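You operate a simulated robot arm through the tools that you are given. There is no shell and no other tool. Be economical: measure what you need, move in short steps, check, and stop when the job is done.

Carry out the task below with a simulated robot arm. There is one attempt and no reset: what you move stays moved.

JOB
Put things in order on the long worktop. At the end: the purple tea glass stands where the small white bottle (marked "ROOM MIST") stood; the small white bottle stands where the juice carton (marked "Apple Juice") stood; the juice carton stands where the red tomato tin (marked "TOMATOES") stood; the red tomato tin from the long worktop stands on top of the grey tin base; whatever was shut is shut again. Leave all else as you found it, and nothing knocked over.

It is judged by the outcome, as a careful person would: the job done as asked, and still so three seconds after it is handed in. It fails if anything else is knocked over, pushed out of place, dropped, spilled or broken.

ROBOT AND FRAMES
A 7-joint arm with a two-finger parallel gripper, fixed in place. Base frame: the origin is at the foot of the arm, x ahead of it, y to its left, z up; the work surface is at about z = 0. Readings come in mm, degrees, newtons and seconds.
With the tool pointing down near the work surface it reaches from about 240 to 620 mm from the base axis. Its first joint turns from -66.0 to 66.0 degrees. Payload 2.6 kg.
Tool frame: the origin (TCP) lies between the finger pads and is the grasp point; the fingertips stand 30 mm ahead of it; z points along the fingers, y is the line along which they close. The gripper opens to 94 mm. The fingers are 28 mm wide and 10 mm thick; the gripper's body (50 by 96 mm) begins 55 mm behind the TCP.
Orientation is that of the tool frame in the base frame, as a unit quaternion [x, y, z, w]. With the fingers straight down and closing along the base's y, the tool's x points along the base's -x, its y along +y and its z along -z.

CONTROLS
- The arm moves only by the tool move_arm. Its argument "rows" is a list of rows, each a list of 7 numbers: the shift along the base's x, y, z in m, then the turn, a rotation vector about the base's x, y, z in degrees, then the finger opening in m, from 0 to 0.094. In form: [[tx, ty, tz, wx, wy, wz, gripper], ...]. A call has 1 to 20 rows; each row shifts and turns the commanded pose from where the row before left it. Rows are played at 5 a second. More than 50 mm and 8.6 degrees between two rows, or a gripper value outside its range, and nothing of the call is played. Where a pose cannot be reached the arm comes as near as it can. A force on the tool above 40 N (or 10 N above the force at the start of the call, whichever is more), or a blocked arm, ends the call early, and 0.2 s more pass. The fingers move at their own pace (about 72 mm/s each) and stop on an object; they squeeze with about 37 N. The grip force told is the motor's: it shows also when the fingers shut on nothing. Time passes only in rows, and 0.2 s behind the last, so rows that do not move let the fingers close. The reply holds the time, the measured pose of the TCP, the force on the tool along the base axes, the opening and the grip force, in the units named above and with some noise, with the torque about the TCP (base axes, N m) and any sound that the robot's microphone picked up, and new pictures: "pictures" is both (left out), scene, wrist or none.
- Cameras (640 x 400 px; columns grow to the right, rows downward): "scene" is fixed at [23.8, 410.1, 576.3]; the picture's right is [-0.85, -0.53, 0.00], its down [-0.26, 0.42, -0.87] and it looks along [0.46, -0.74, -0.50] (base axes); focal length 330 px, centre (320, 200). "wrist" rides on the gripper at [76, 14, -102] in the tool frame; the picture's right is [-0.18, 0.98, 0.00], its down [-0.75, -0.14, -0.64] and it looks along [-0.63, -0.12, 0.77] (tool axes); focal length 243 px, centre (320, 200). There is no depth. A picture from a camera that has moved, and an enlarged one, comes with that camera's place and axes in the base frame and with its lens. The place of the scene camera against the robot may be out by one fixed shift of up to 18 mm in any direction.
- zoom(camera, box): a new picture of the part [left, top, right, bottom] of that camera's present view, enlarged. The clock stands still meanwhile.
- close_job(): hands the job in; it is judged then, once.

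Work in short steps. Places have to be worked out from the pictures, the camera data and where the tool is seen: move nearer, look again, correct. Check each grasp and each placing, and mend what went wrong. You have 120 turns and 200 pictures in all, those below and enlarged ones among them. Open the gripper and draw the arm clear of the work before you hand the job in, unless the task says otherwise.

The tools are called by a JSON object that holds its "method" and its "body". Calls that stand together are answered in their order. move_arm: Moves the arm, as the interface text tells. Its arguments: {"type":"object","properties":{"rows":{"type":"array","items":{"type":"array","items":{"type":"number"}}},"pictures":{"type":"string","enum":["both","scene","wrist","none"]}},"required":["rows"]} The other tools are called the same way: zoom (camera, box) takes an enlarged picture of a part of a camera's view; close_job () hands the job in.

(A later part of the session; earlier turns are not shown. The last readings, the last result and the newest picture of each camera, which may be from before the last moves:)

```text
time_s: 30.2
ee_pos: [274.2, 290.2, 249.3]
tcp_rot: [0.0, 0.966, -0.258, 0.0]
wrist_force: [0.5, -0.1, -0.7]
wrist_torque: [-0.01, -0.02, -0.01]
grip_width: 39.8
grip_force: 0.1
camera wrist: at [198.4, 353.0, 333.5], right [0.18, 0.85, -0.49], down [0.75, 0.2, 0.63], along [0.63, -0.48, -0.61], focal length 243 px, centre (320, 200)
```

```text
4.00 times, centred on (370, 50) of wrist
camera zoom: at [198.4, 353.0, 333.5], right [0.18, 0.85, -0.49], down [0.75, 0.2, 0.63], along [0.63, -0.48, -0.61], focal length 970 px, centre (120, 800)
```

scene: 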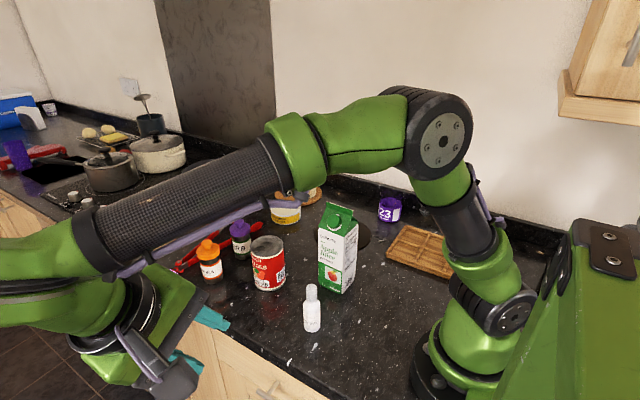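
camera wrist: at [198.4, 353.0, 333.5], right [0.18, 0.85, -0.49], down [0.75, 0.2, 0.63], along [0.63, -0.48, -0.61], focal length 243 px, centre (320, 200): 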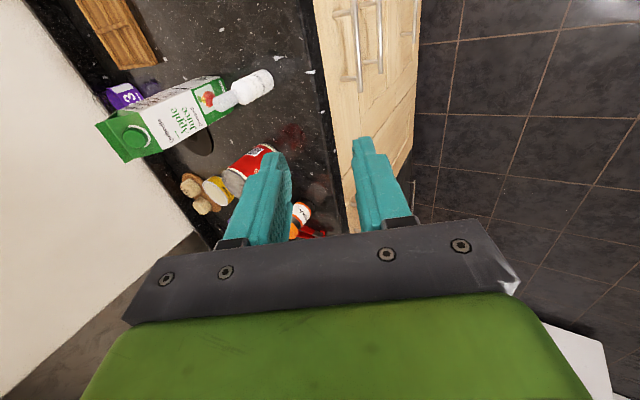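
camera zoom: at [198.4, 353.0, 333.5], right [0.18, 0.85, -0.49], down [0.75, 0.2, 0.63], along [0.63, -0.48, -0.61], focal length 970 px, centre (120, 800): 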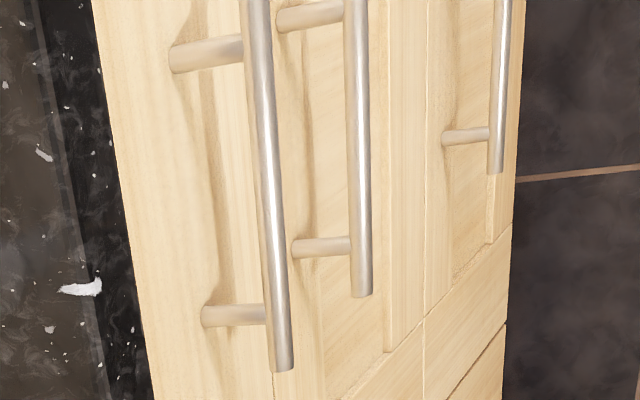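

The bar triangulates to y≈153, z≈-121, x 199–350. I descend to a pre-grasp 90 mm short of it along the finger direction.

{"method": "move_arm", "body": {"rows": [[0, -0.012, -0.04, 0, 0, 0, 0.032], [0, -0.012, -0.04, 0, 0, 0, 0.032], [0, -0.012, -0.04, 0, 0, 0, 0.032], [0, -0.012, -0.04, 0, 0, 0, 0.032], [0, -0.012, -0.04, 0, 0, 0, 0.032], [0, -0.013, -0.04, 0, 0, 0, 0.032], [0, -0.013, -0.04, 0, 0, 0, 0.032]], "pictures": "both"}}

```text
time_s: 31.8
ee_pos: [273.0, 203.6, -30.9]
tcp_rot: [0.0, 0.966, -0.258, 0.0]
wrist_force: [-0.5, 0.1, -0.1]
wrist_torque: [0.06, -0.02, 0.02]
grip_width: 32.1
grip_force: 0.1
camera wrist: at [197.0, 266.7, 52.6], right [0.18, 0.85, -0.49], down [0.75, 0.2, 0.63], along [0.63, -0.49, -0.61], focal length 243 px, centre (320, 200)
```

scene: 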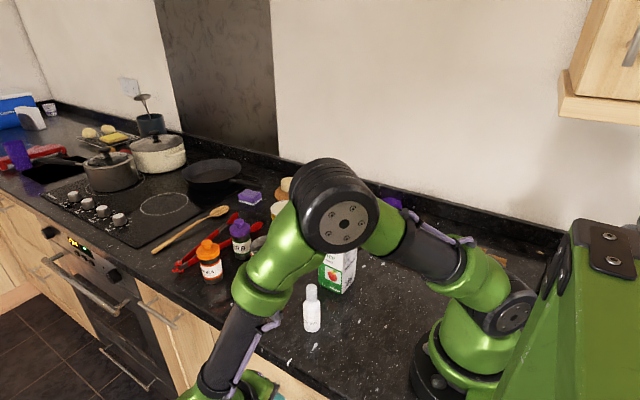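
wrist: 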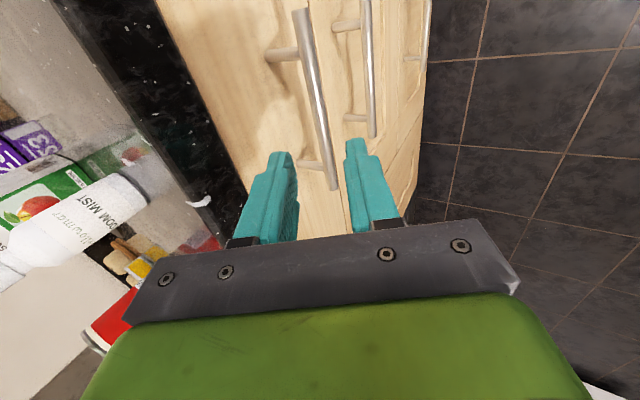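

The bar is between the finger lines, within ~5 mm. I advance along the finger direction.

{"method": "move_arm", "body": {"rows": [[0, -0.013, -0.02, 0, 0, 0, 0.032], [0, -0.01, -0.017, 0, 0, 0, 0.032], [0, -0.009, -0.015, 0, 0, 0, 0.032]], "pictures": "wrist"}}

{"method": "zoom", "body": {"camera": "wrist", "box": [220, 80, 420, 250]}}

```text
time_s: 32.6
ee_pos: [273.2, 170.8, -83.4]
tcp_rot: [0.0, 0.966, -0.259, 0.0]
wrist_force: [0.6, -0.1, 0.0]
wrist_torque: [0.01, 0.0, 0.01]
grip_width: 31.8
grip_force: 0.1
camera wrist: at [197.4, 234.2, 0.3], right [0.18, 0.85, -0.49], down [0.75, 0.2, 0.63], along [0.63, -0.49, -0.6], focal length 243 px, centre (320, 200)
```

wrist: 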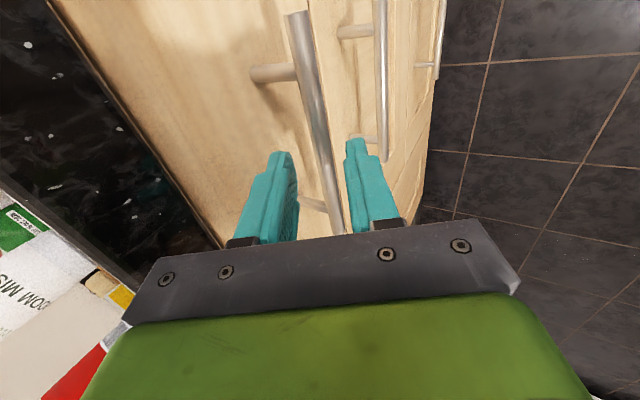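

```text
2.35 times, centred on (320, 165) of wrist
camera zoom: at [197.4, 234.2, 0.3], right [0.18, 0.85, -0.49], down [0.75, 0.2, 0.63], along [0.63, -0.49, -0.6], focal length 571 px, centre (320, 282)
```

zoom: 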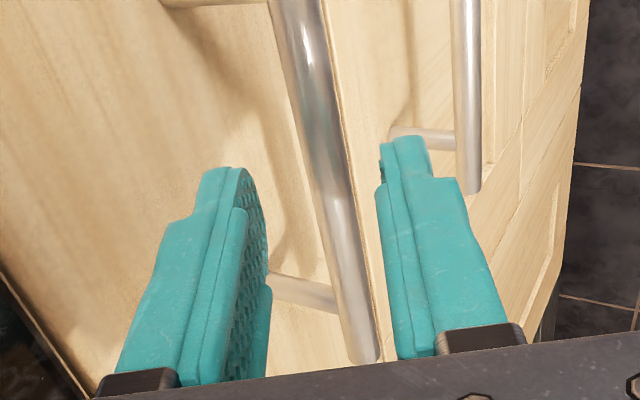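

Bar still between the pads, with clear space to the face. I go the last 28 mm and close.

{"method": "move_arm", "body": {"rows": [[0, -0.007, -0.012, 0, 0, 0, 0.032], [0, -0.007, -0.012, 0, 0, 0, 0.032], [0, 0, 0, 0, 0, 0, 0.0], [0, 0, 0, 0, 0, 0, 0.0]], "pictures": "wrist"}}

```text
time_s: 33.6
ee_pos: [274.6, 158.4, -108.7]
tcp_rot: [-0.001, 0.967, -0.256, 0.0]
wrist_force: [0.4, 6.8, -16.5]
wrist_torque: [0.1, -0.45, -0.1]
grip_width: 11.6
grip_force: 44.5
camera wrist: at [198.5, 221.7, -24.1], right [0.18, 0.85, -0.49], down [0.75, 0.2, 0.63], along [0.63, -0.48, -0.61], focal length 243 px, centre (320, 200)
```

wrist: 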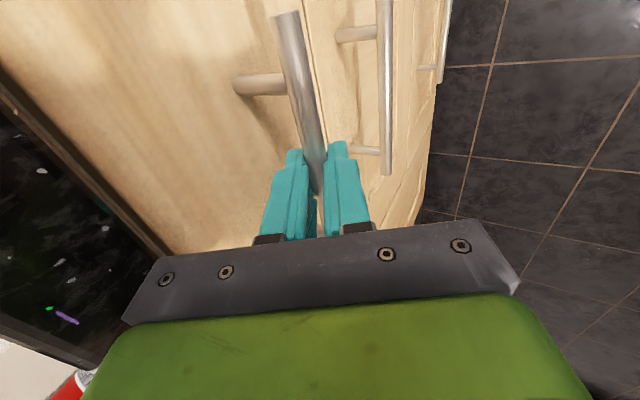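

The bar is gripped (11.6 mm). I pull gently in +y.

{"method": "move_arm", "body": {"rows": [[0, 0.005, 0, 0, 0, 0, 0.0], [0, 0.01, 0, 0, 0, 0, 0.0], [0, 0.015, 0, 0, 0, 0, 0.0], [0, 0.015, 0, 0, 0, 0, 0.0], [0, 0.015, 0, 0, 0, 0, 0.0]], "pictures": "both"}}

```text
time_s: 34.3
ee_pos: [274.7, 176.7, -107.7]
tcp_rot: [-0.001, 0.966, -0.258, 0.002]
wrist_force: [-1.9, -0.4, -3.2]
wrist_torque: [0.04, -1.09, 0.54]
grip_width: 11.2
grip_force: 45.0
stopped in row 3: the force on the tool passed its limit at 43 N (the readings are from after the stop); the commanded pose is now the measured one
camera wrist: at [198.6, 240.4, -24.2], right [0.18, 0.85, -0.49], down [0.75, 0.2, 0.63], along [0.63, -0.49, -0.6], focal length 243 px, centre (320, 200)
```

scene: 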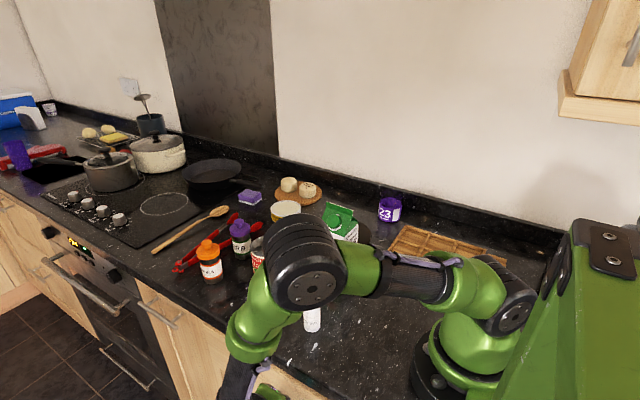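
wrist: 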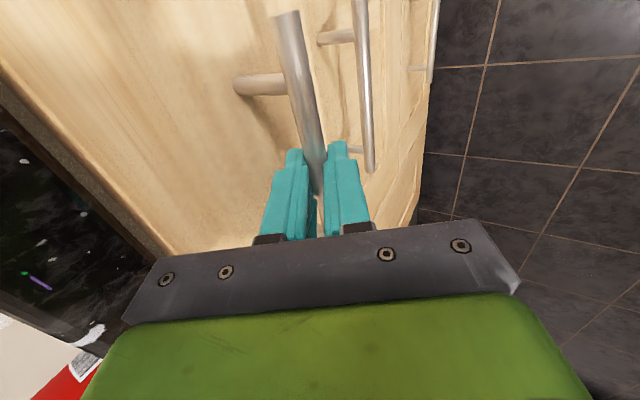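

The drawer does open; it moved ~18 mm. I continue more slowly.

{"method": "move_arm", "body": {"rows": [[0, 0.003, 0, 0, 0, 0, 0.0], [0, 0.005, 0, 0, 0, 0, 0.0], [0, 0.006, 0, 0, 0, 0, 0.0], [0, 0.007, 0, 0, 0, 0, 0.0], [0, 0.007, 0, 0, 0, 0, 0.0], [0, 0.007, 0, 0, 0, 0, 0.0], [0, 0.007, 0, 0, 0, 0, 0.0], [0, 0.007, 0, 0, 0, 0, 0.0]], "pictures": "none"}}

```text
time_s: 36.1
ee_pos: [274.2, 226.0, -107.8]
tcp_rot: [0.0, 0.966, -0.259, 0.001]
wrist_force: [8.3, 0.3, -11.6]
wrist_torque: [0.03, 0.72, -0.55]
grip_width: 11.4
grip_force: 45.3
```

{"method": "move_arm", "body": {"rows": [[0, 0.006, 0, 0, 0, 0, 0.0], [0, 0.007, 0, 0, 0, 0, 0.0], [0, 0.008, 0, 0, 0, 0, 0.0], [0, 0.008, 0, 0, 0, 0, 0.0], [0, 0.008, 0, 0, 0, 0, 0.0], [0, 0.008, 0, 0, 0, 0, 0.0], [0, 0.008, 0, 0, 0, 0, 0.0], [0, 0.008, 0, 0, 0, 0, 0.0], [0, 0.008, 0, 0, 0, 0, 0.0], [0, 0.008, 0, 0, 0, 0, 0.0], [0, 0.008, 0, 0, 0, 0, 0.0], [0, 0.008, 0, 0, 0, 0, 0.0], [0, 0.008, 0, 0, 0, 0, 0.0], [0, 0.008, 0, 0, 0, 0, 0.0]], "pictures": "both"}}

```text
time_s: 39.1
ee_pos: [274.7, 335.6, -107.0]
tcp_rot: [0.001, 0.966, -0.258, -0.002]
wrist_force: [-6.3, 0.7, -6.3]
wrist_torque: [0.03, 0.56, -0.25]
grip_width: 11.8
grip_force: 45.1
camera wrist: at [198.8, 399.3, -23.8], right [0.18, 0.85, -0.49], down [0.75, 0.2, 0.63], along [0.63, -0.49, -0.61], focal length 243 px, centre (320, 200)
```

scene: 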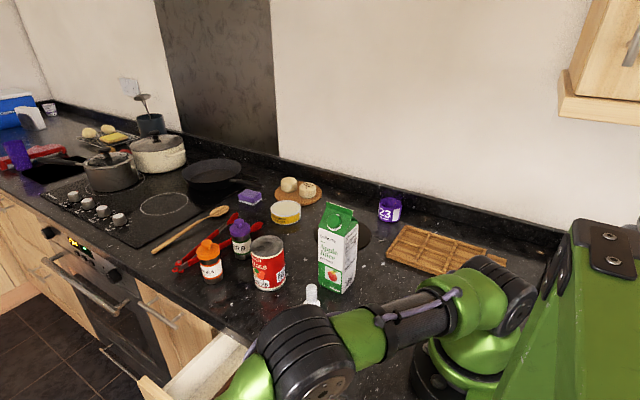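
wrist: 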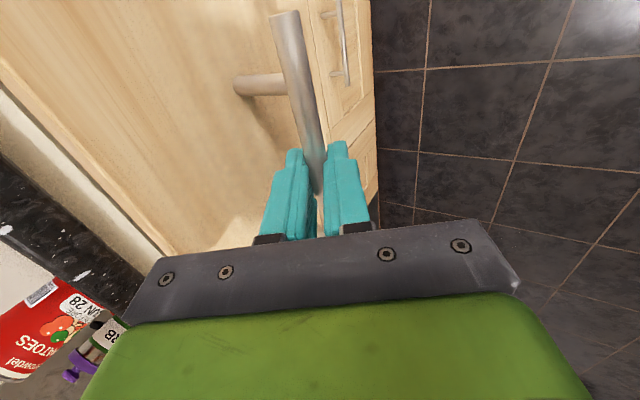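

The drawer is open ~177 mm. The elbow is getting low, so I release, retreat upwards, and look into the drawer.

{"method": "move_arm", "body": {"rows": [[0, 0, 0, 0, 0, 0, 0.03], [0, 0, 0, 0, 0, 0, 0.03], [0, 0.015, 0.026, 0, 0, 0, 0.032], [0, 0.015, 0.026, 0, 0, 0, 0.032], [0, 0.01, 0.035, 0, 0, 0, 0.032], [0, 0.0, 0.045, 0, 0, 0, 0.032], [0, 0, 0.045, 0, 0, 0, 0.04], [0, 0, 0.045, 0, 0, 0, 0.05], [0, 0, 0.045, 0, 0, 0, 0.06], [0, 0, 0.045, 0, 0, 0, 0.06], [0, 0, 0.045, 0, 0, 0, 0.06]], "pictures": "both"}}

```text
time_s: 41.5
ee_pos: [272.2, 373.8, 250.6]
tcp_rot: [0.0, 0.966, -0.259, 0.0]
wrist_force: [0.0, 0.8, 0.7]
wrist_torque: [0.02, -0.02, 0.0]
grip_width: 59.8
grip_force: 0.1
camera wrist: at [195.6, 436.9, 334.2], right [0.18, 0.85, -0.49], down [0.75, 0.2, 0.63], along [0.63, -0.49, -0.6], focal length 243 px, centre (320, 200)
```

scene: 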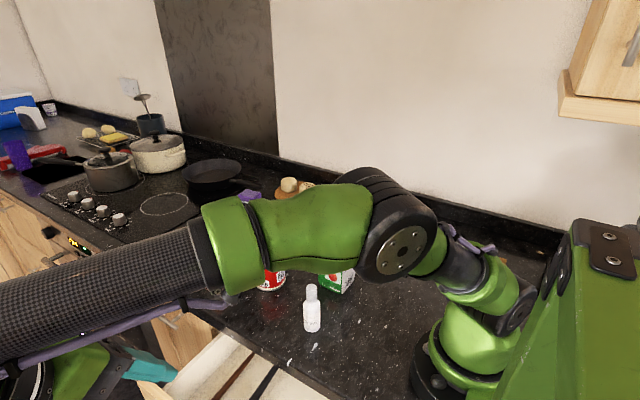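
wrist: 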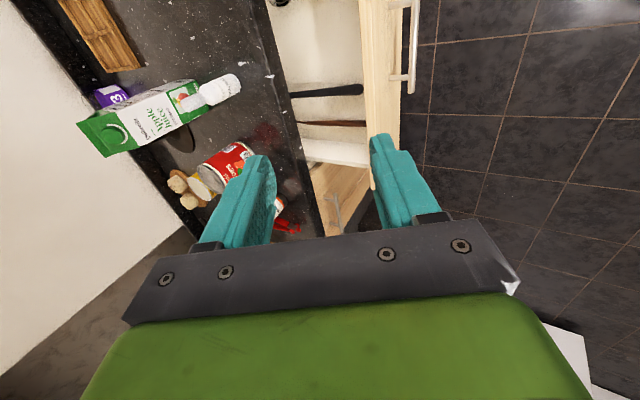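

{"method": "zoom", "body": {"camera": "wrist", "box": [250, 0, 430, 210]}}

{"method": "zoom", "body": {"camera": "wrist", "box": [220, 0, 460, 10]}}

{"method": "zoom", "body": {"camera": "scene", "box": [150, 390, 450, 400]}}

```text
1.90 times, centred on (340, 105) of wrist
camera zoom: at [195.6, 436.9, 334.2], right [0.18, 0.85, -0.49], down [0.75, 0.2, 0.63], along [0.63, -0.49, -0.6], focal length 462 px, centre (282, 381)
```

zoom: 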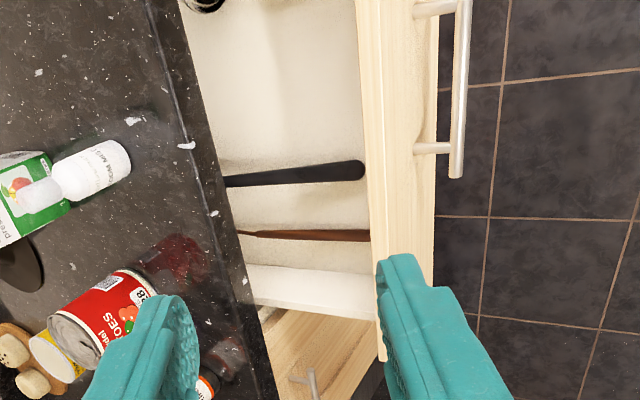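

```text
2.67 times, centred on (340, 5) of wrist
camera zoom: at [195.6, 436.9, 334.2], right [0.18, 0.85, -0.49], down [0.75, 0.2, 0.63], along [0.63, -0.49, -0.6], focal length 647 px, centre (267, 720)
```

zoom: 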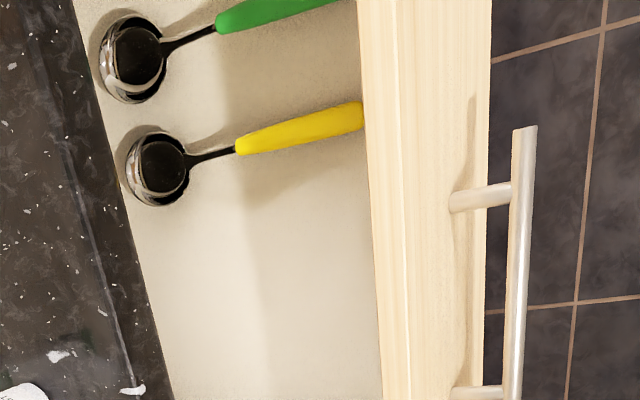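

```text
2.13 times, centred on (300, 395) of scene
camera zoom: at [23.8, 410.0, 576.3], right [-0.85, -0.53, 0.0], down [-0.26, 0.42, -0.87], along [0.46, -0.74, -0.5], focal length 703 px, centre (363, -216)
```

zoom: 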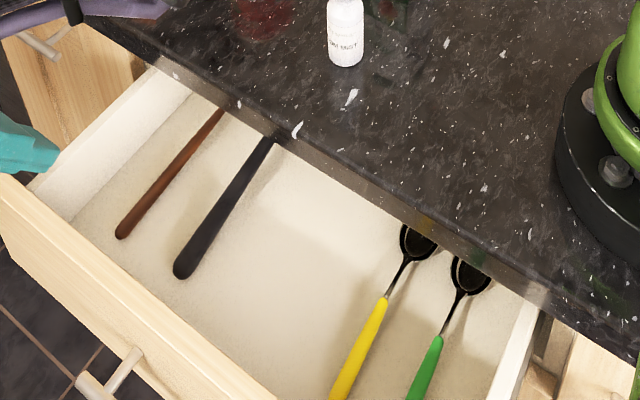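

It's a utensil drawer; only the front part is visible. I'll open it further with upright, closed fingers pressing on the inside of the front panel (inner face y≈274). First I straighten the tool above the drawer.

{"method": "move_arm", "body": {"rows": [[0.004, -0.02, -0.01, 7.5, 0, 0, 0.03], [0.005, -0.02, -0.01, 7.5, 0, 0, 0.0], [0.005, -0.02, -0.01, 7.5, 0, 0, 0.0], [0.005, -0.02, -0.01, 7.5, 0, 0, 0.0], [0.005, -0.02, -0.03, 0, 0, 0, 0.0], [0.0, -0.025, -0.03, 0, 0, 0, 0.0], [0, 0, -0.04, 0, 0, 0, 0.0]], "pictures": "wrist"}}

```text
time_s: 43.1
ee_pos: [298.0, 251.0, 109.6]
tcp_rot: [0.002, 1.0, -0.001, -0.002]
wrist_force: [0.3, 0.5, -0.4]
wrist_torque: [0.02, -0.02, -0.03]
grip_width: 0.0
grip_force: 33.1
camera wrist: at [223.1, 264.2, 213.6], right [0.18, 0.98, 0.0], down [0.75, -0.14, 0.64], along [0.63, -0.12, -0.77], focal length 243 px, centre (320, 200)
```

wrist: 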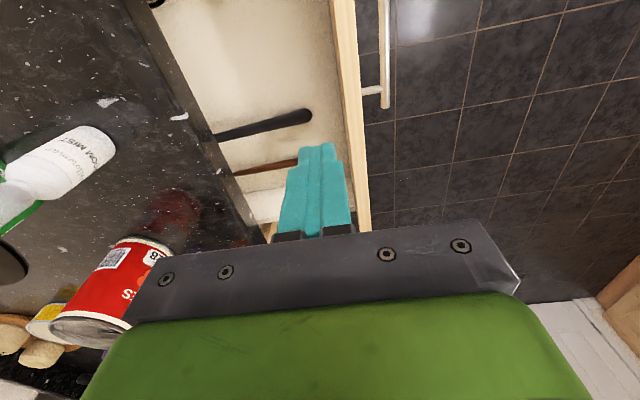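

Clear gap under the fingers. I descend inside the drawer behind the front panel, then push out.

{"method": "move_arm", "body": {"rows": [[0, 0, -0.045, 0, 0, 0, 0.0], [0, 0, -0.045, 0, 0, 0, 0.0], [0, 0, -0.045, 0, 0, 0, 0.0], [0, 0, -0.03, 0, 0, 0, 0.0], [0, 0.008, 0, 0, 0, 0, 0.0], [0, 0.008, 0, 0, 0, 0, 0.0], [0, 0.008, 0, 0, 0, 0, 0.0], [0, 0.008, 0, 0, 0, 0, 0.0]], "pictures": "wrist"}}

```text
time_s: 44.9
ee_pos: [298.2, 282.1, -55.3]
tcp_rot: [0.001, 1.0, 0.0, -0.001]
wrist_force: [-0.2, 0.2, -0.3]
wrist_torque: [-0.02, 0.01, 0.01]
grip_width: 0.0
grip_force: 33.1
camera wrist: at [222.8, 296.9, 49.4], right [0.19, 0.98, 0.0], down [0.75, -0.14, 0.64], along [0.63, -0.12, -0.77], focal length 243 px, centre (320, 200)
```

wrist: 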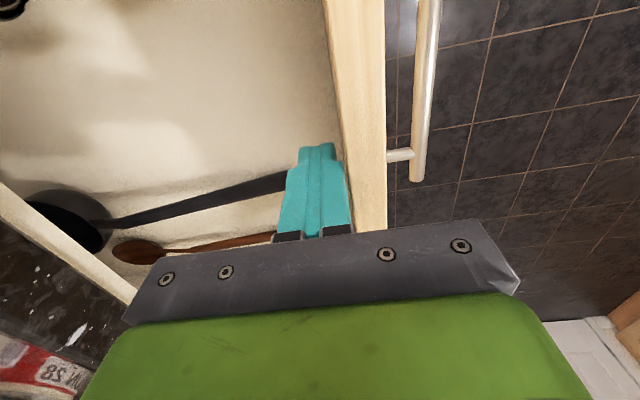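

{"method": "move_arm", "body": {"rows": [[0, 0.008, 0, 0, 0, 0, 0.0], [0, 0.008, 0, 0, 0, 0, 0.0], [0, 0.008, 0, 0, 0, 0, 0.0], [0, 0.008, 0, 0, 0, 0, 0.0], [0, 0.008, 0, 0, 0, 0, 0.0], [0, 0.008, 0, 0, 0, 0, 0.0], [0, 0.008, 0, 0, 0, 0, 0.0], [0, 0.008, 0, 0, 0, 0, 0.0], [0, 0.008, 0, 0, 0, 0, 0.0], [0, 0.008, 0, 0, 0, 0, 0.0]], "pictures": "both"}}

{"method": "zoom", "body": {"camera": "scene", "box": [150, 390, 450, 400]}}

```text
time_s: 47.1
ee_pos: [298.9, 363.5, -54.9]
tcp_rot: [0.001, 1.0, 0.0, 0.0]
wrist_force: [-0.3, 0.7, -0.9]
wrist_torque: [0.0, 0.02, 0.02]
grip_width: 0.0
grip_force: 33.0
camera wrist: at [223.5, 376.8, 49.3], right [0.18, 0.98, 0.0], down [0.75, -0.14, 0.64], along [0.63, -0.12, -0.77], focal length 243 px, centre (320, 200)
```

scene: 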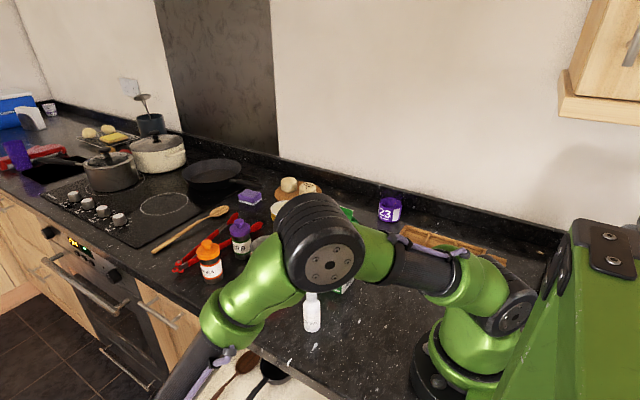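
wrist: 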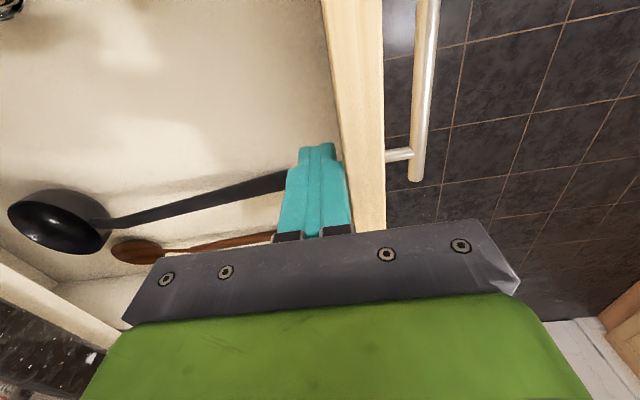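

```text
2.13 times, centred on (300, 395) of scene
camera zoom: at [23.8, 410.0, 576.3], right [-0.85, -0.53, 0.0], down [-0.26, 0.42, -0.87], along [0.46, -0.74, -0.5], focal length 703 px, centre (363, -216)
```

zoom: 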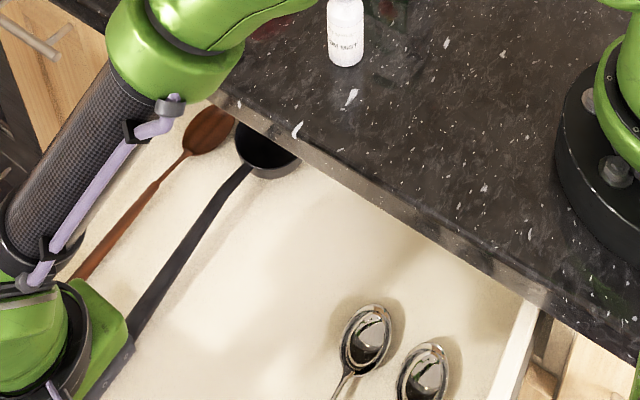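

{"method": "zoom", "body": {"camera": "wrist", "box": [0, 0, 10, 400]}}

{"method": "zoom", "body": {"camera": "wrist", "box": [0, 0, 640, 10]}}

```text
1.00 times, centred on (5, 200) of wrist (not enlarged: the box is as wide or as high as the picture)
camera zoom: at [223.5, 376.8, 49.3], right [0.18, 0.98, 0.0], down [0.75, -0.14, 0.64], along [0.63, -0.12, -0.77], focal length 243 px, centre (635, 200)
```

zoom: 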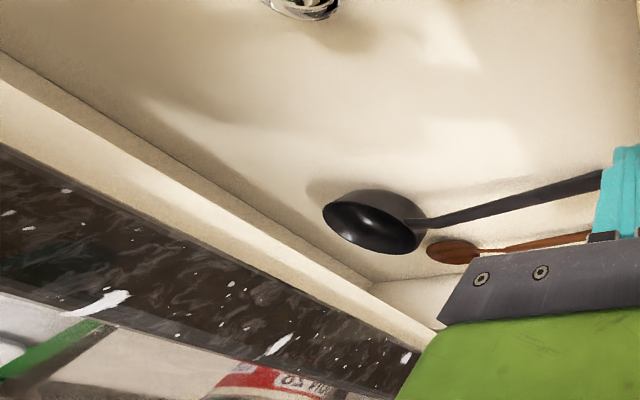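

```text
1.00 times, centred on (320, 5) of wrist (not enlarged: the box is as wide or as high as the picture)
camera zoom: at [223.5, 376.8, 49.3], right [0.18, 0.98, 0.0], down [0.75, -0.14, 0.64], along [0.63, -0.12, -0.77], focal length 243 px, centre (320, 395)
```

zoom: 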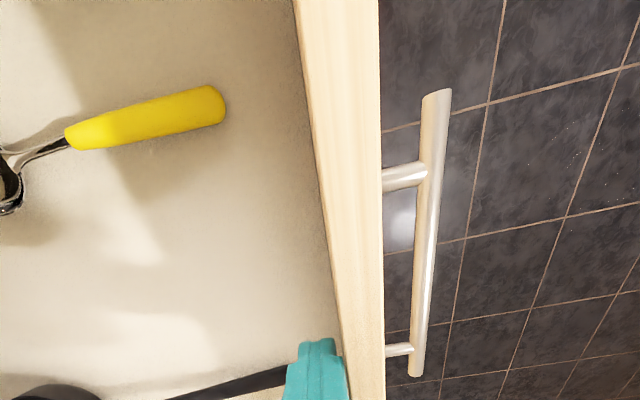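

The whole drawer is visible back to its rear wall: two spoons, a ladle and a wooden spoon, with no base. I'll close it by pushing its bar with upright closed fingers, turned 90° so the body clears the worktop edge.

{"method": "move_arm", "body": {"rows": [[0, -0.004, 0.03, 0, 0, 0, 0.0], [0, 0, 0.045, 0, 0, 0, 0.0], [0, 0, 0.045, 0, 0, 0, 0.0], [-0.005, 0.02, 0, 0, 0, 8.5, 0.0], [-0.005, 0.02, 0, 0, 0, 8.5, 0.0], [-0.005, 0.02, 0, 0, 0, 8.5, 0.0], [-0.005, 0.02, 0, 0, 0, 8.5, 0.0], [-0.005, 0.02, 0, 0, 0, 8.5, 0.0], [0, 0.0, 0, 0, 0, 8.5, 0.0], [0, 0, 0, 0, 0, 8.5, 0.0], [0, 0, 0, 0, 0, 8.5, 0.0], [0, 0, 0, 0, 0, 8.5, 0.0], [0, 0, 0, 0, 0, 8.5, 0.0], [0, 0, 0, 0, 0, 5, 0.0]], "pictures": "both"}}

{"method": "zoom", "body": {"camera": "wrist", "box": [0, 0, 640, 10]}}

```text
time_s: 50.1
ee_pos: [273.2, 458.2, 64.8]
tcp_rot: [0.707, -0.707, 0.001, 0.0]
wrist_force: [-0.4, -0.2, 0.4]
wrist_torque: [0.01, 0.03, 0.03]
grip_width: 0.0
grip_force: 33.1
camera wrist: at [259.7, 381.6, 169.0], right [-0.98, 0.18, 0.0], down [0.14, 0.75, 0.64], along [0.12, 0.63, -0.77], focal length 243 px, centre (320, 200)
```

scene: 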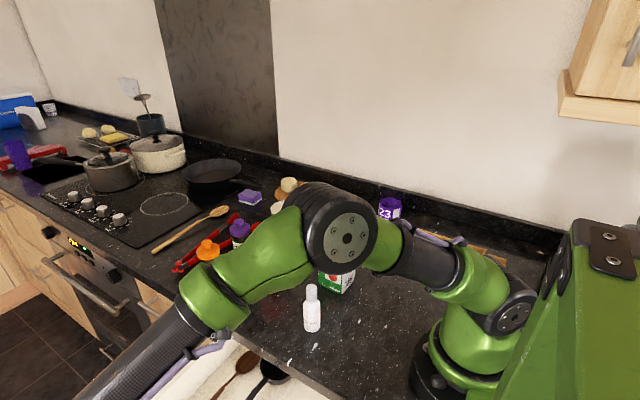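
wrist: 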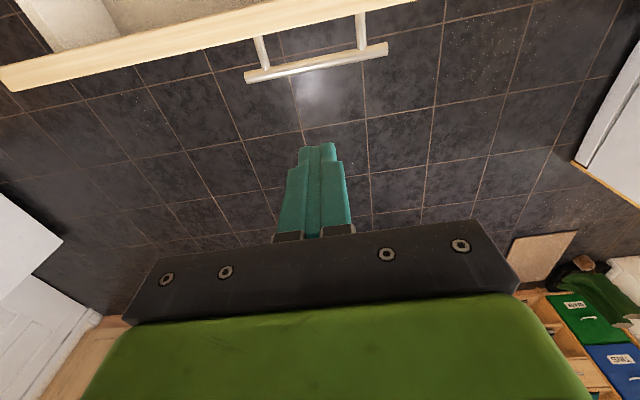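

```text
1.00 times, centred on (320, 5) of wrist (not enlarged: the box is as wide or as high as the picture)
camera zoom: at [259.7, 381.6, 169.0], right [-0.98, 0.18, 0.0], down [0.14, 0.75, 0.64], along [0.12, 0.63, -0.77], focal length 243 px, centre (320, 395)
```

zoom: 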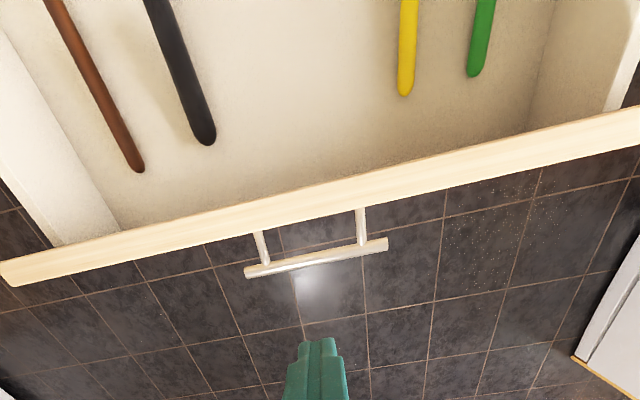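

The bar is now at y≈433. I descend in front of it and push it home slowly.

{"method": "move_arm", "body": {"rows": [[0, 0.004, -0.045, 0, 0, 0, 0.0], [0, 0.002, -0.045, 0, 0, 0, 0.0], [0, 0, -0.045, 0, 0, 0, 0.0], [0, 0, -0.038, 0, 0, 0, 0.0], [0, -0.008, 0, 0, 0, 0, 0.0], [0, -0.008, 0, 0, 0, 0, 0.0], [0, -0.008, 0, 0, 0, 0, 0.0], [0, -0.009, 0, 0, 0, 0, 0.0], [0, -0.009, 0, 0, 0, 0, 0.0], [0, -0.009, 0, 0, 0, 0, 0.0], [0, -0.009, 0, 0, 0, 0, 0.0], [0, -0.009, 0, 0, 0, 0, 0.0]], "pictures": "wrist"}}

```text
time_s: 52.7
ee_pos: [273.3, 395.1, -107.4]
tcp_rot: [-0.707, 0.708, 0.0, -0.001]
wrist_force: [0.1, -0.2, 0.5]
wrist_torque: [-0.02, 0.0, 0.01]
grip_width: 0.0
grip_force: 32.8
camera wrist: at [259.7, 318.6, -3.3], right [-0.98, 0.19, 0.0], down [0.14, 0.75, 0.64], along [0.12, 0.63, -0.77], focal length 243 px, centre (320, 200)
```

wrist: 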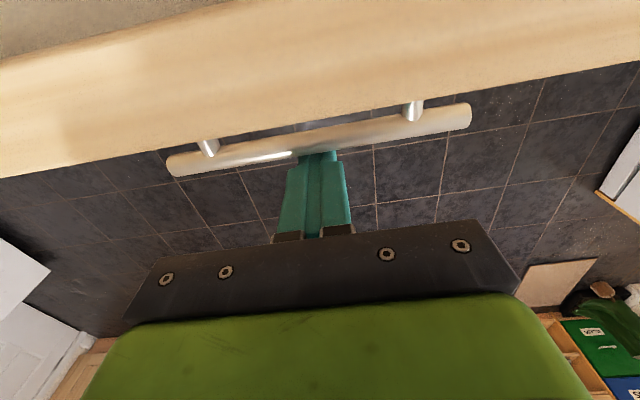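

Pushing works. The camera would meet the worktop near the end, so I push only to y≈245, then finish with the tilted grip.

{"method": "move_arm", "body": {"rows": [[0, -0.009, 0, 0, 0, 0, 0.0], [0, -0.01, 0, 0, 0, 0, 0.0], [0, -0.01, 0, 0, 0, 0, 0.0], [0, -0.01, 0, 0, 0, 0, 0.0], [0, -0.01, 0, 0, 0, 0, 0.0], [0, -0.01, 0, 0, 0, 0, 0.0], [0, -0.01, 0, 0, 0, 0, 0.0], [0, -0.01, 0, 0, 0, 0, 0.0], [0, -0.01, 0, 0, 0, 0, 0.0], [0, -0.01, 0, 0, 0, 0, 0.0], [0, -0.01, 0, 0, 0, 0, 0.0], [0, -0.01, 0, 0, 0, 0, 0.0], [0, -0.01, 0, 0, 0, 0, 0.0], [0, -0.01, 0, 0, 0, 0, 0.0], [0, -0.008, 0, 0, 0, 0, 0.0], [0, -0.005, 0, 0, 0, 0, 0.0], [0, 0.02, 0, 0, 0, 0, 0.0], [0, 0.02, 0.02, 0, 0, 0, 0.0], [0, 0.02, 0.045, 0, 0, 0, 0.0], [0, 0.0, 0.045, 0, 0, 0, 0.0]], "pictures": "wrist"}}

```text
time_s: 56.9
ee_pos: [271.4, 303.5, 1.8]
tcp_rot: [-0.707, 0.707, 0.0, -0.001]
wrist_force: [0.3, 1.0, 0.3]
wrist_torque: [0.03, -0.01, 0.0]
grip_width: 0.0
grip_force: 32.8
camera wrist: at [258.8, 227.4, 105.6], right [-0.98, 0.18, 0.0], down [0.14, 0.75, 0.64], along [0.12, 0.63, -0.77], focal length 243 px, centre (320, 200)
```

wrist: 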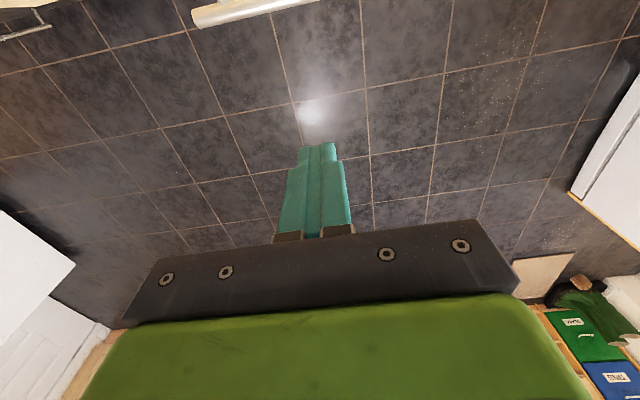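

{"method": "move_arm", "body": {"rows": [[0, 0, 0.01, 0, 0, -8.5, 0.0], [0, 0, 0.01, 0, 0, -8.5, 0.0], [0, 0, 0.01, 0, 0, -8.5, 0.0], [0, 0, 0.01, 0, 0, -8.5, 0.0], [0, 0, 0.01, 0, 0, -8.5, 0.0], [0, 0, 0, 0, 0, -8.5, 0.0], [0, 0, 0, 0, 0, -8.5, 0.032], [0, 0, 0, 0, 0, -8.5, 0.032], [0, 0, 0, 0, 0, -8.5, 0.032], [0, 0, 0, 0, 0, -8.5, 0.032], [0, 0, 0, 0, 0, -5, 0.032], [0, 0, 0, -7.5, 0, 0, 0.032], [0, 0, 0, -7.5, 0, 0, 0.032], [0, -0.008, 0, -7.5, 0, 0, 0.032], [0, -0.01, -0.02, -7.5, 0, 0, 0.032], [0, -0.01, -0.045, 0, 0, 0, 0.032]], "pictures": "wrist"}}

{"method": "zoom", "body": {"camera": "wrist", "box": [220, 0, 460, 150]}}

```text
time_s: 60.3
ee_pos: [272.0, 274.6, -11.6]
tcp_rot: [0.0, 0.965, -0.261, 0.001]
wrist_force: [1.2, -1.2, -0.4]
wrist_torque: [0.01, 0.02, -0.02]
grip_width: 31.9
grip_force: 0.1
camera wrist: at [196.9, 338.3, 71.3], right [0.18, 0.85, -0.49], down [0.75, 0.2, 0.63], along [0.63, -0.49, -0.6], focal length 243 px, centre (320, 200)
```

wrist: 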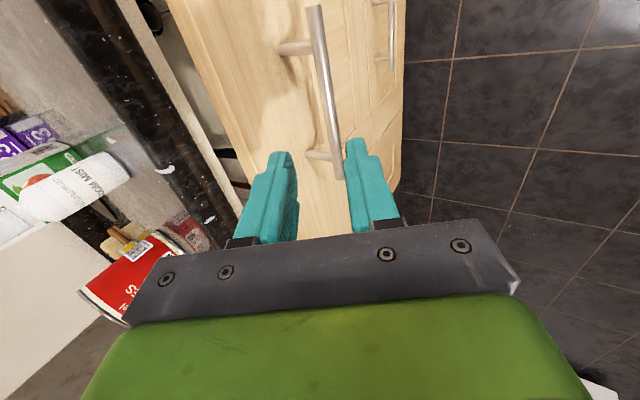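

```text
2.67 times, centred on (340, 75) of wrist
camera zoom: at [196.9, 338.3, 71.3], right [0.18, 0.85, -0.49], down [0.75, 0.2, 0.63], along [0.63, -0.49, -0.6], focal length 647 px, centre (267, 533)
```

zoom: 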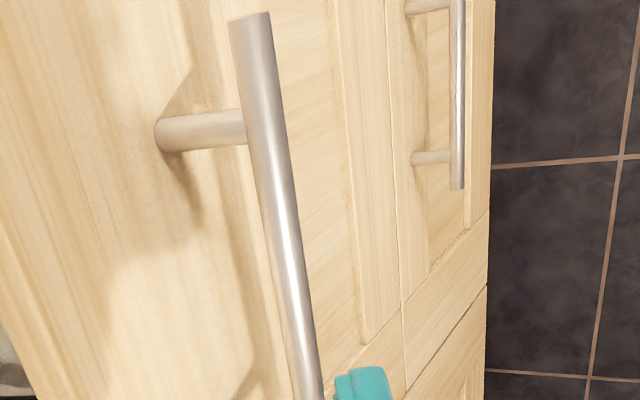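

The bar is at y≈220, z≈-121. I advance and grip it again.

{"method": "move_arm", "body": {"rows": [[0, -0.015, -0.035, 0, 0, 0, 0.032], [0, -0.012, -0.025, 0, 0, 0, 0.032], [0, -0.011, -0.02, 0, 0, 0, 0.032], [0, -0.01, -0.018, 0, 0, 0, 0.032], [0, 0, 0, 0, 0, 0, 0.032]], "pictures": "wrist"}}

```text
time_s: 61.5
ee_pos: [272.5, 224.8, -112.6]
tcp_rot: [0.001, 0.966, -0.259, 0.0]
wrist_force: [0.0, 0.4, 0.4]
wrist_torque: [-0.01, 0.0, -0.04]
grip_width: 31.9
grip_force: 0.0
camera wrist: at [197.5, 289.4, -28.3], right [0.18, 0.85, -0.49], down [0.75, 0.2, 0.63], along [0.63, -0.49, -0.61], focal length 243 px, centre (320, 200)
```

wrist: 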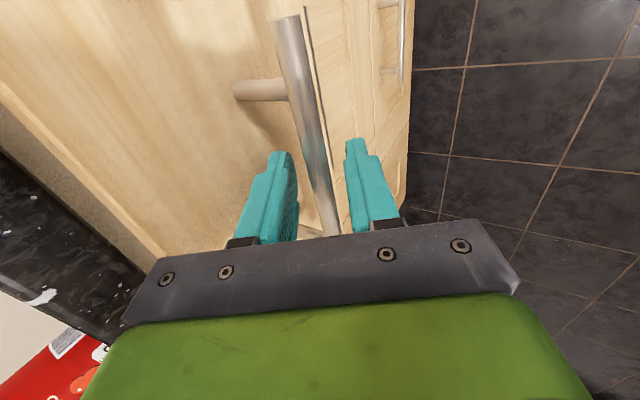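

Bar between the pads. I close and push it in.

{"method": "move_arm", "body": {"rows": [[0, 0, 0, 0, 0, 0, 0.0], [0, 0, 0, 0, 0, 0, 0.0], [0, -0.004, 0, 0, 0, 0, 0.0], [0, -0.007, 0, 0, 0, 0, 0.0], [0, -0.008, 0, 0, 0, 0, 0.0], [0, -0.008, 0, 0, 0, 0, 0.0], [0, -0.008, 0, 0, 0, 0, 0.0], [0, -0.008, 0, 0, 0, 0, 0.0], [0, -0.008, 0, 0, 0, 0, 0.0], [0, -0.005, 0, 0, 0, 0, 0.0], [0, -0.004, 0, 0, 0, 0, 0.0], [0, -0.003, 0, 0, 0, 0, 0.0], [0, -0.003, 0, 0, 0, 0, 0.0]], "pictures": "wrist"}}

```text
time_s: 62.6
ee_pos: [273.1, 214.1, -111.2]
tcp_rot: [0.002, 0.966, -0.26, 0.0]
wrist_force: [-1.6, -0.8, 4.6]
wrist_torque: [-0.21, -0.09, 0.21]
grip_width: 11.6
grip_force: 44.7
stopped in row 5: the force on the tool passed its limit at 43 N (the readings are from after the stop); the commanded pose is now the measured one
camera wrist: at [197.6, 278.5, -27.5], right [0.18, 0.85, -0.49], down [0.75, 0.2, 0.63], along [0.63, -0.49, -0.6], focal length 243 px, centre (320, 200)
```

wrist: 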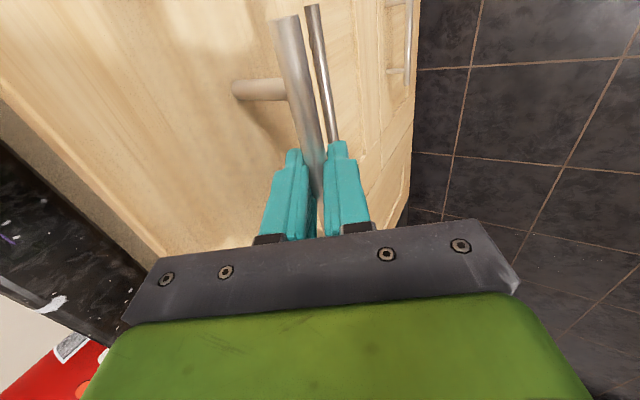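

{"method": "move_arm", "body": {"rows": [[0, -0.002, 0, 0, 0, 0, 0.0], [0, -0.003, 0, 0, 0, 0, 0.0], [0, -0.004, 0, 0, 0, 0, 0.0], [0, -0.005, 0, 0, 0, 0, 0.0], [0, -0.005, 0, 0, 0, 0, 0.0], [0, -0.005, 0, 0, 0, 0, 0.0], [0, -0.005, 0, 0, 0, 0, 0.0], [0, -0.005, 0, 0, 0, 0, 0.0], [0, -0.005, 0, 0, 0, 0, 0.0], [0, -0.005, 0, 0, 0, 0, 0.0], [0, -0.004, 0, 0, 0, 0, 0.0], [0, -0.003, 0, 0, 0, 0, 0.0], [0, -0.002, 0, 0, 0, 0, 0.0], [0, -0.002, 0, 0, 0, 0, 0.0], [0, -0.002, 0, 0, 0, 0, 0.0]], "pictures": "none"}}

```text
time_s: 65.8
ee_pos: [273.5, 159.8, -111.0]
tcp_rot: [0.001, 0.966, -0.259, 0.0]
wrist_force: [11.8, -2.6, -1.0]
wrist_torque: [-0.15, 1.08, -0.47]
grip_width: 11.7
grip_force: 44.9
```

{"method": "move_arm", "body": {"rows": [[0, -0.001, 0, 0, 0, 0, 0.0], [0, -0.001, 0, 0, 0, 0, 0.0], [0, -0.001, 0, 0, 0, 0, 0.0], [0, -0.001, 0, 0, 0, 0, 0.0], [0, -0.001, 0, 0, 0, 0, 0.0], [0, -0.001, 0, 0, 0, 0, 0.0]], "pictures": "wrist"}}

```text
time_s: 67.3
ee_pos: [272.0, 157.2, -110.4]
tcp_rot: [-0.001, 0.967, -0.255, 0.001]
wrist_force: [-0.6, 1.4, 1.2]
wrist_torque: [-0.06, -0.18, 0.03]
grip_width: 11.8
grip_force: 44.6
stopped in row 6: the force on the tool passed its limit at 42 N (the readings are from after the stop); the commanded pose is now the measured one
camera wrist: at [197.3, 219.5, -26.9], right [0.18, 0.86, -0.48], down [0.75, 0.19, 0.63], along [0.63, -0.48, -0.61], focal length 243 px, centre (320, 200)
```

wrist: 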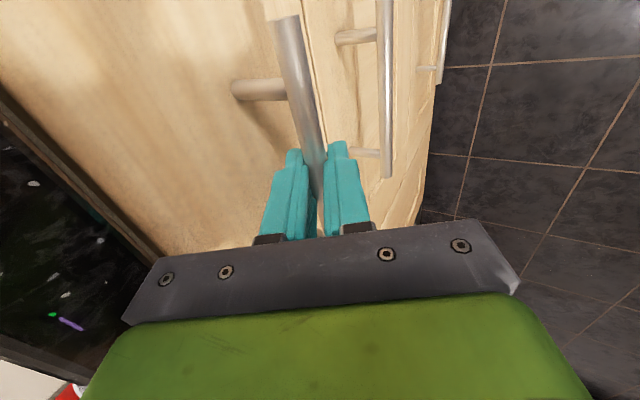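

The drawer hit its stop, so it is shut as before. I release, retreat, then survey the rest of the reachable worktop before trying other closed places.

{"method": "move_arm", "body": {"rows": [[0, 0, 0, 0, 0, 0, 0.03], [0, 0, 0, 0, 0, 0, 0.032], [0, 0.015, 0.026, 0, 0, 0, 0.032], [0, 0.015, 0.026, 0, 0, 0, 0.032], [0, 0.015, 0.026, 0, 0, 0, 0.032], [0, 0.01, 0.04, 0, 0, 0, 0.032], [0, 0.01, 0.045, 0, 0, 0, 0.06], [0, 0, 0.045, 7.5, 0, 0, 0.094], [0, 0, 0.045, 7.5, 0, 0, 0.094], [0.02, -0.0, 0.04, 7.5, 0, 0, 0.094], [0.03, -0.02, 0.03, 7.5, 0, 0, 0.094], [0.03, -0.035, 0.01, 0, 0, 0, 0.094], [0.03, -0.035, 0.01, 0, 0, 0, 0.094], [0.03, -0.035, 0.01, 0, 0, 0, 0.094], [0.02, -0.04, 0.0, 0, 0, 0, 0.094], [0, -0.045, 0.0, 0, 0, 0, 0.094], [0, -0.045, 0.0, 0, 0, 0, 0.094], [0, -0.045, 0, 0, 0, 0, 0.094]], "pictures": "both"}}

{"method": "zoom", "body": {"camera": "wrist", "box": [0, 0, 640, 10]}}

{"method": "zoom", "body": {"camera": "wrist", "box": [0, 0, 10, 400]}}

```text
time_s: 71.1
ee_pos: [434.0, -80.8, 243.6]
tcp_rot: [-0.001, 1.0, 0.004, 0.001]
wrist_force: [-0.2, 0.3, 0.0]
wrist_torque: [0.01, -0.01, -0.01]
grip_width: 94.2
grip_force: 0.0
camera wrist: at [357.3, -66.7, 347.8], right [0.18, 0.98, 0.01], down [0.75, -0.15, 0.64], along [0.63, -0.11, -0.77], focal length 243 px, centre (320, 200)
```

scene: 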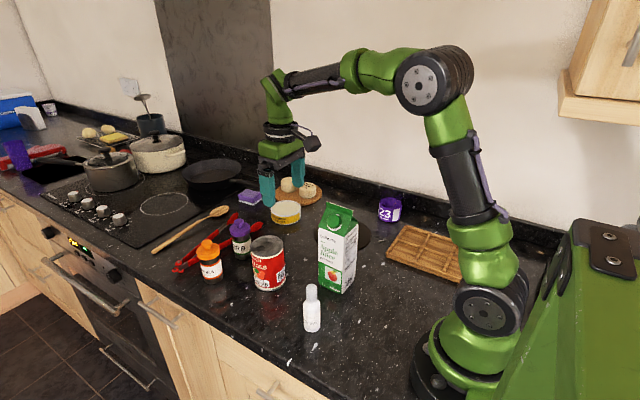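
wrist: 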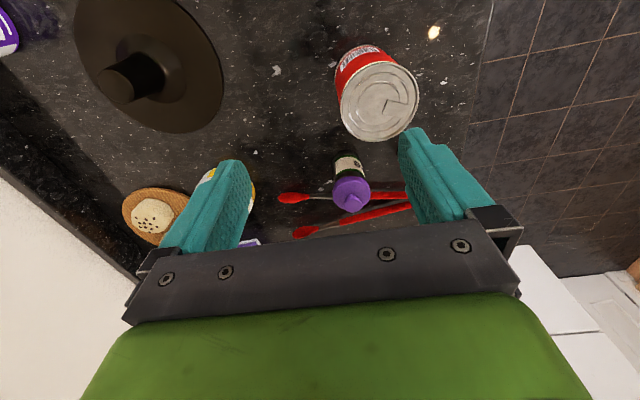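

```text
1.00 times, centred on (320, 5) of wrist (not enlarged: the box is as wide or as high as the picture)
camera zoom: at [357.3, -66.7, 347.8], right [0.18, 0.98, 0.01], down [0.75, -0.15, 0.64], along [0.63, -0.11, -0.77], focal length 243 px, centre (320, 395)
```

zoom: 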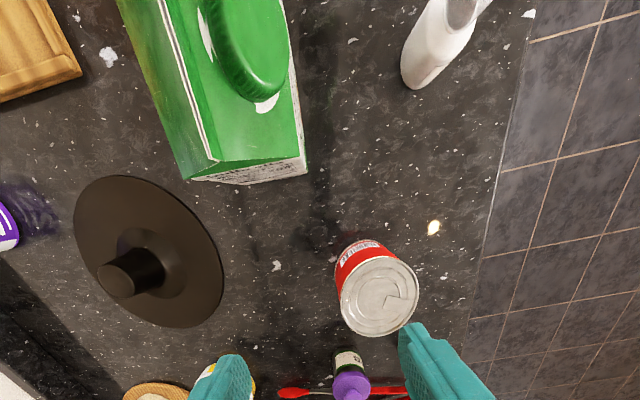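

```text
1.00 times, centred on (5, 200) of wrist (not enlarged: the box is as wide or as high as the picture)
camera zoom: at [357.3, -66.7, 347.8], right [0.18, 0.98, 0.01], down [0.75, -0.15, 0.64], along [0.63, -0.11, -0.77], focal length 243 px, centre (635, 200)
```

zoom: 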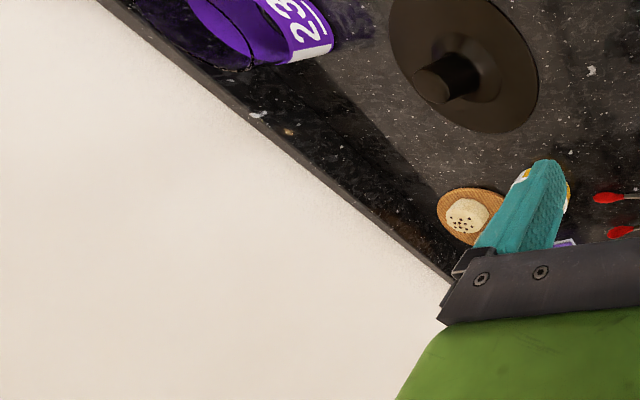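

Nothing new here. I check the area beside and behind the robot's foot using an extended view from a pulled-in pose.

{"method": "move_arm", "body": {"rows": [[-0.03, -0.01, 0.035, 0, 0, 0, 0.094], [-0.03, -0.01, 0.035, 0, 0, 0, 0.094], [-0.03, -0.01, 0.035, 0, 0, 0, 0.094], [-0.03, -0.01, 0.035, 0, 0, 0, 0.094], [-0.04, -0.015, 0.02, 0, 0, 0, 0.094], [-0.035, -0.015, 0.02, 0, 0, 0, 0.094]], "pictures": "wrist"}}

{"method": "zoom", "body": {"camera": "wrist", "box": [0, 0, 640, 1]}}

{"method": "zoom", "body": {"camera": "wrist", "box": [0, 0, 2, 2]}}

```text
time_s: 72.5
ee_pos: [234.8, -149.9, 423.6]
tcp_rot: [0.0, 1.0, 0.005, 0.0]
wrist_force: [-0.5, -0.7, 0.6]
wrist_torque: [-0.02, 0.02, 0.04]
grip_width: 93.6
grip_force: 0.0
camera wrist: at [160.0, -136.4, 527.1], right [0.18, 0.98, 0.01], down [0.75, -0.15, 0.64], along [0.63, -0.11, -0.77], focal length 243 px, centre (320, 200)
```

wrist: 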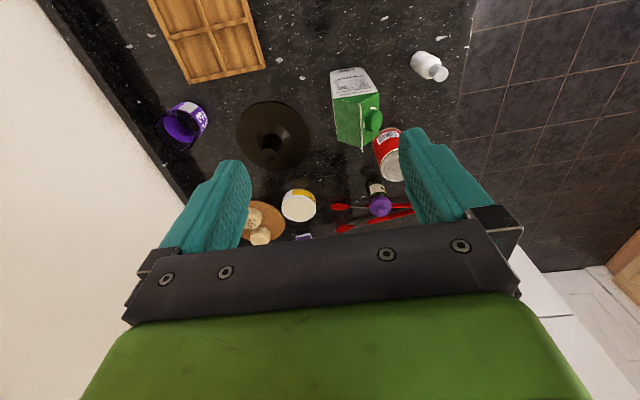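

```text
1.00 times, centred on (320, 0) of wrist (not enlarged: the box is as wide or as high as the picture)
camera zoom: at [160.0, -136.4, 527.1], right [0.18, 0.98, 0.01], down [0.75, -0.15, 0.64], along [0.63, -0.11, -0.77], focal length 243 px, centre (320, 400)
```

zoom: 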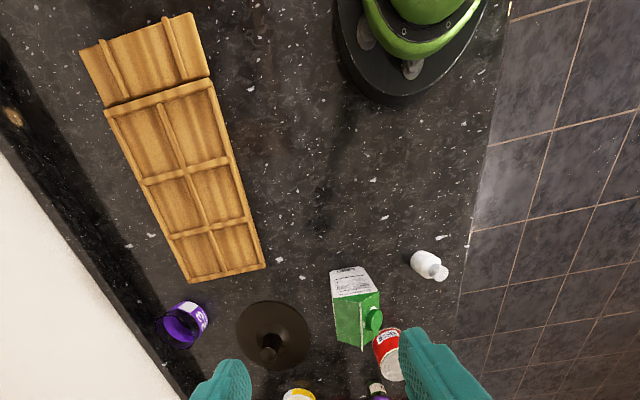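

```text
16.00 times, centred on (1, 1) of wrist
camera zoom: at [160.0, -136.4, 527.1], right [0.18, 0.98, 0.01], down [0.75, -0.15, 0.64], along [0.63, -0.11, -0.77], focal length 3882 px, centre (5424, 3384)
```

zoom: 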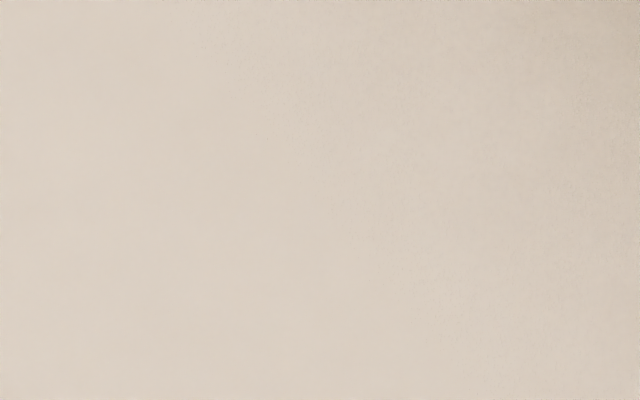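

The wooden "tray" appears to be two pieces, perhaps a box or a rack. I take closer enlarged views of it.

{"method": "zoom", "body": {"camera": "wrist", "box": [90, 0, 290, 10]}}

{"method": "zoom", "body": {"camera": "scene", "box": [380, 210, 540, 310]}}

```text
3.20 times, centred on (190, 5) of wrist
camera zoom: at [160.0, -136.4, 527.1], right [0.18, 0.98, 0.01], down [0.75, -0.15, 0.64], along [0.63, -0.11, -0.77], focal length 776 px, centre (736, 824)
```

zoom: 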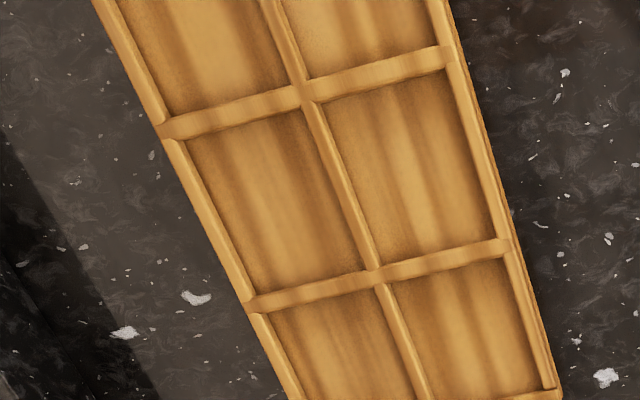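

```text
4.00 times, centred on (460, 260) of scene
camera zoom: at [23.8, 410.1, 576.3], right [-0.85, -0.53, 0.0], down [-0.26, 0.42, -0.87], along [0.46, -0.74, -0.5], focal length 1318 px, centre (-240, -40)
```

zoom: 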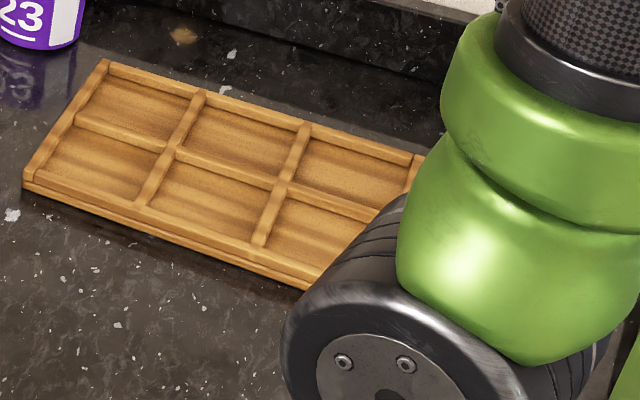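

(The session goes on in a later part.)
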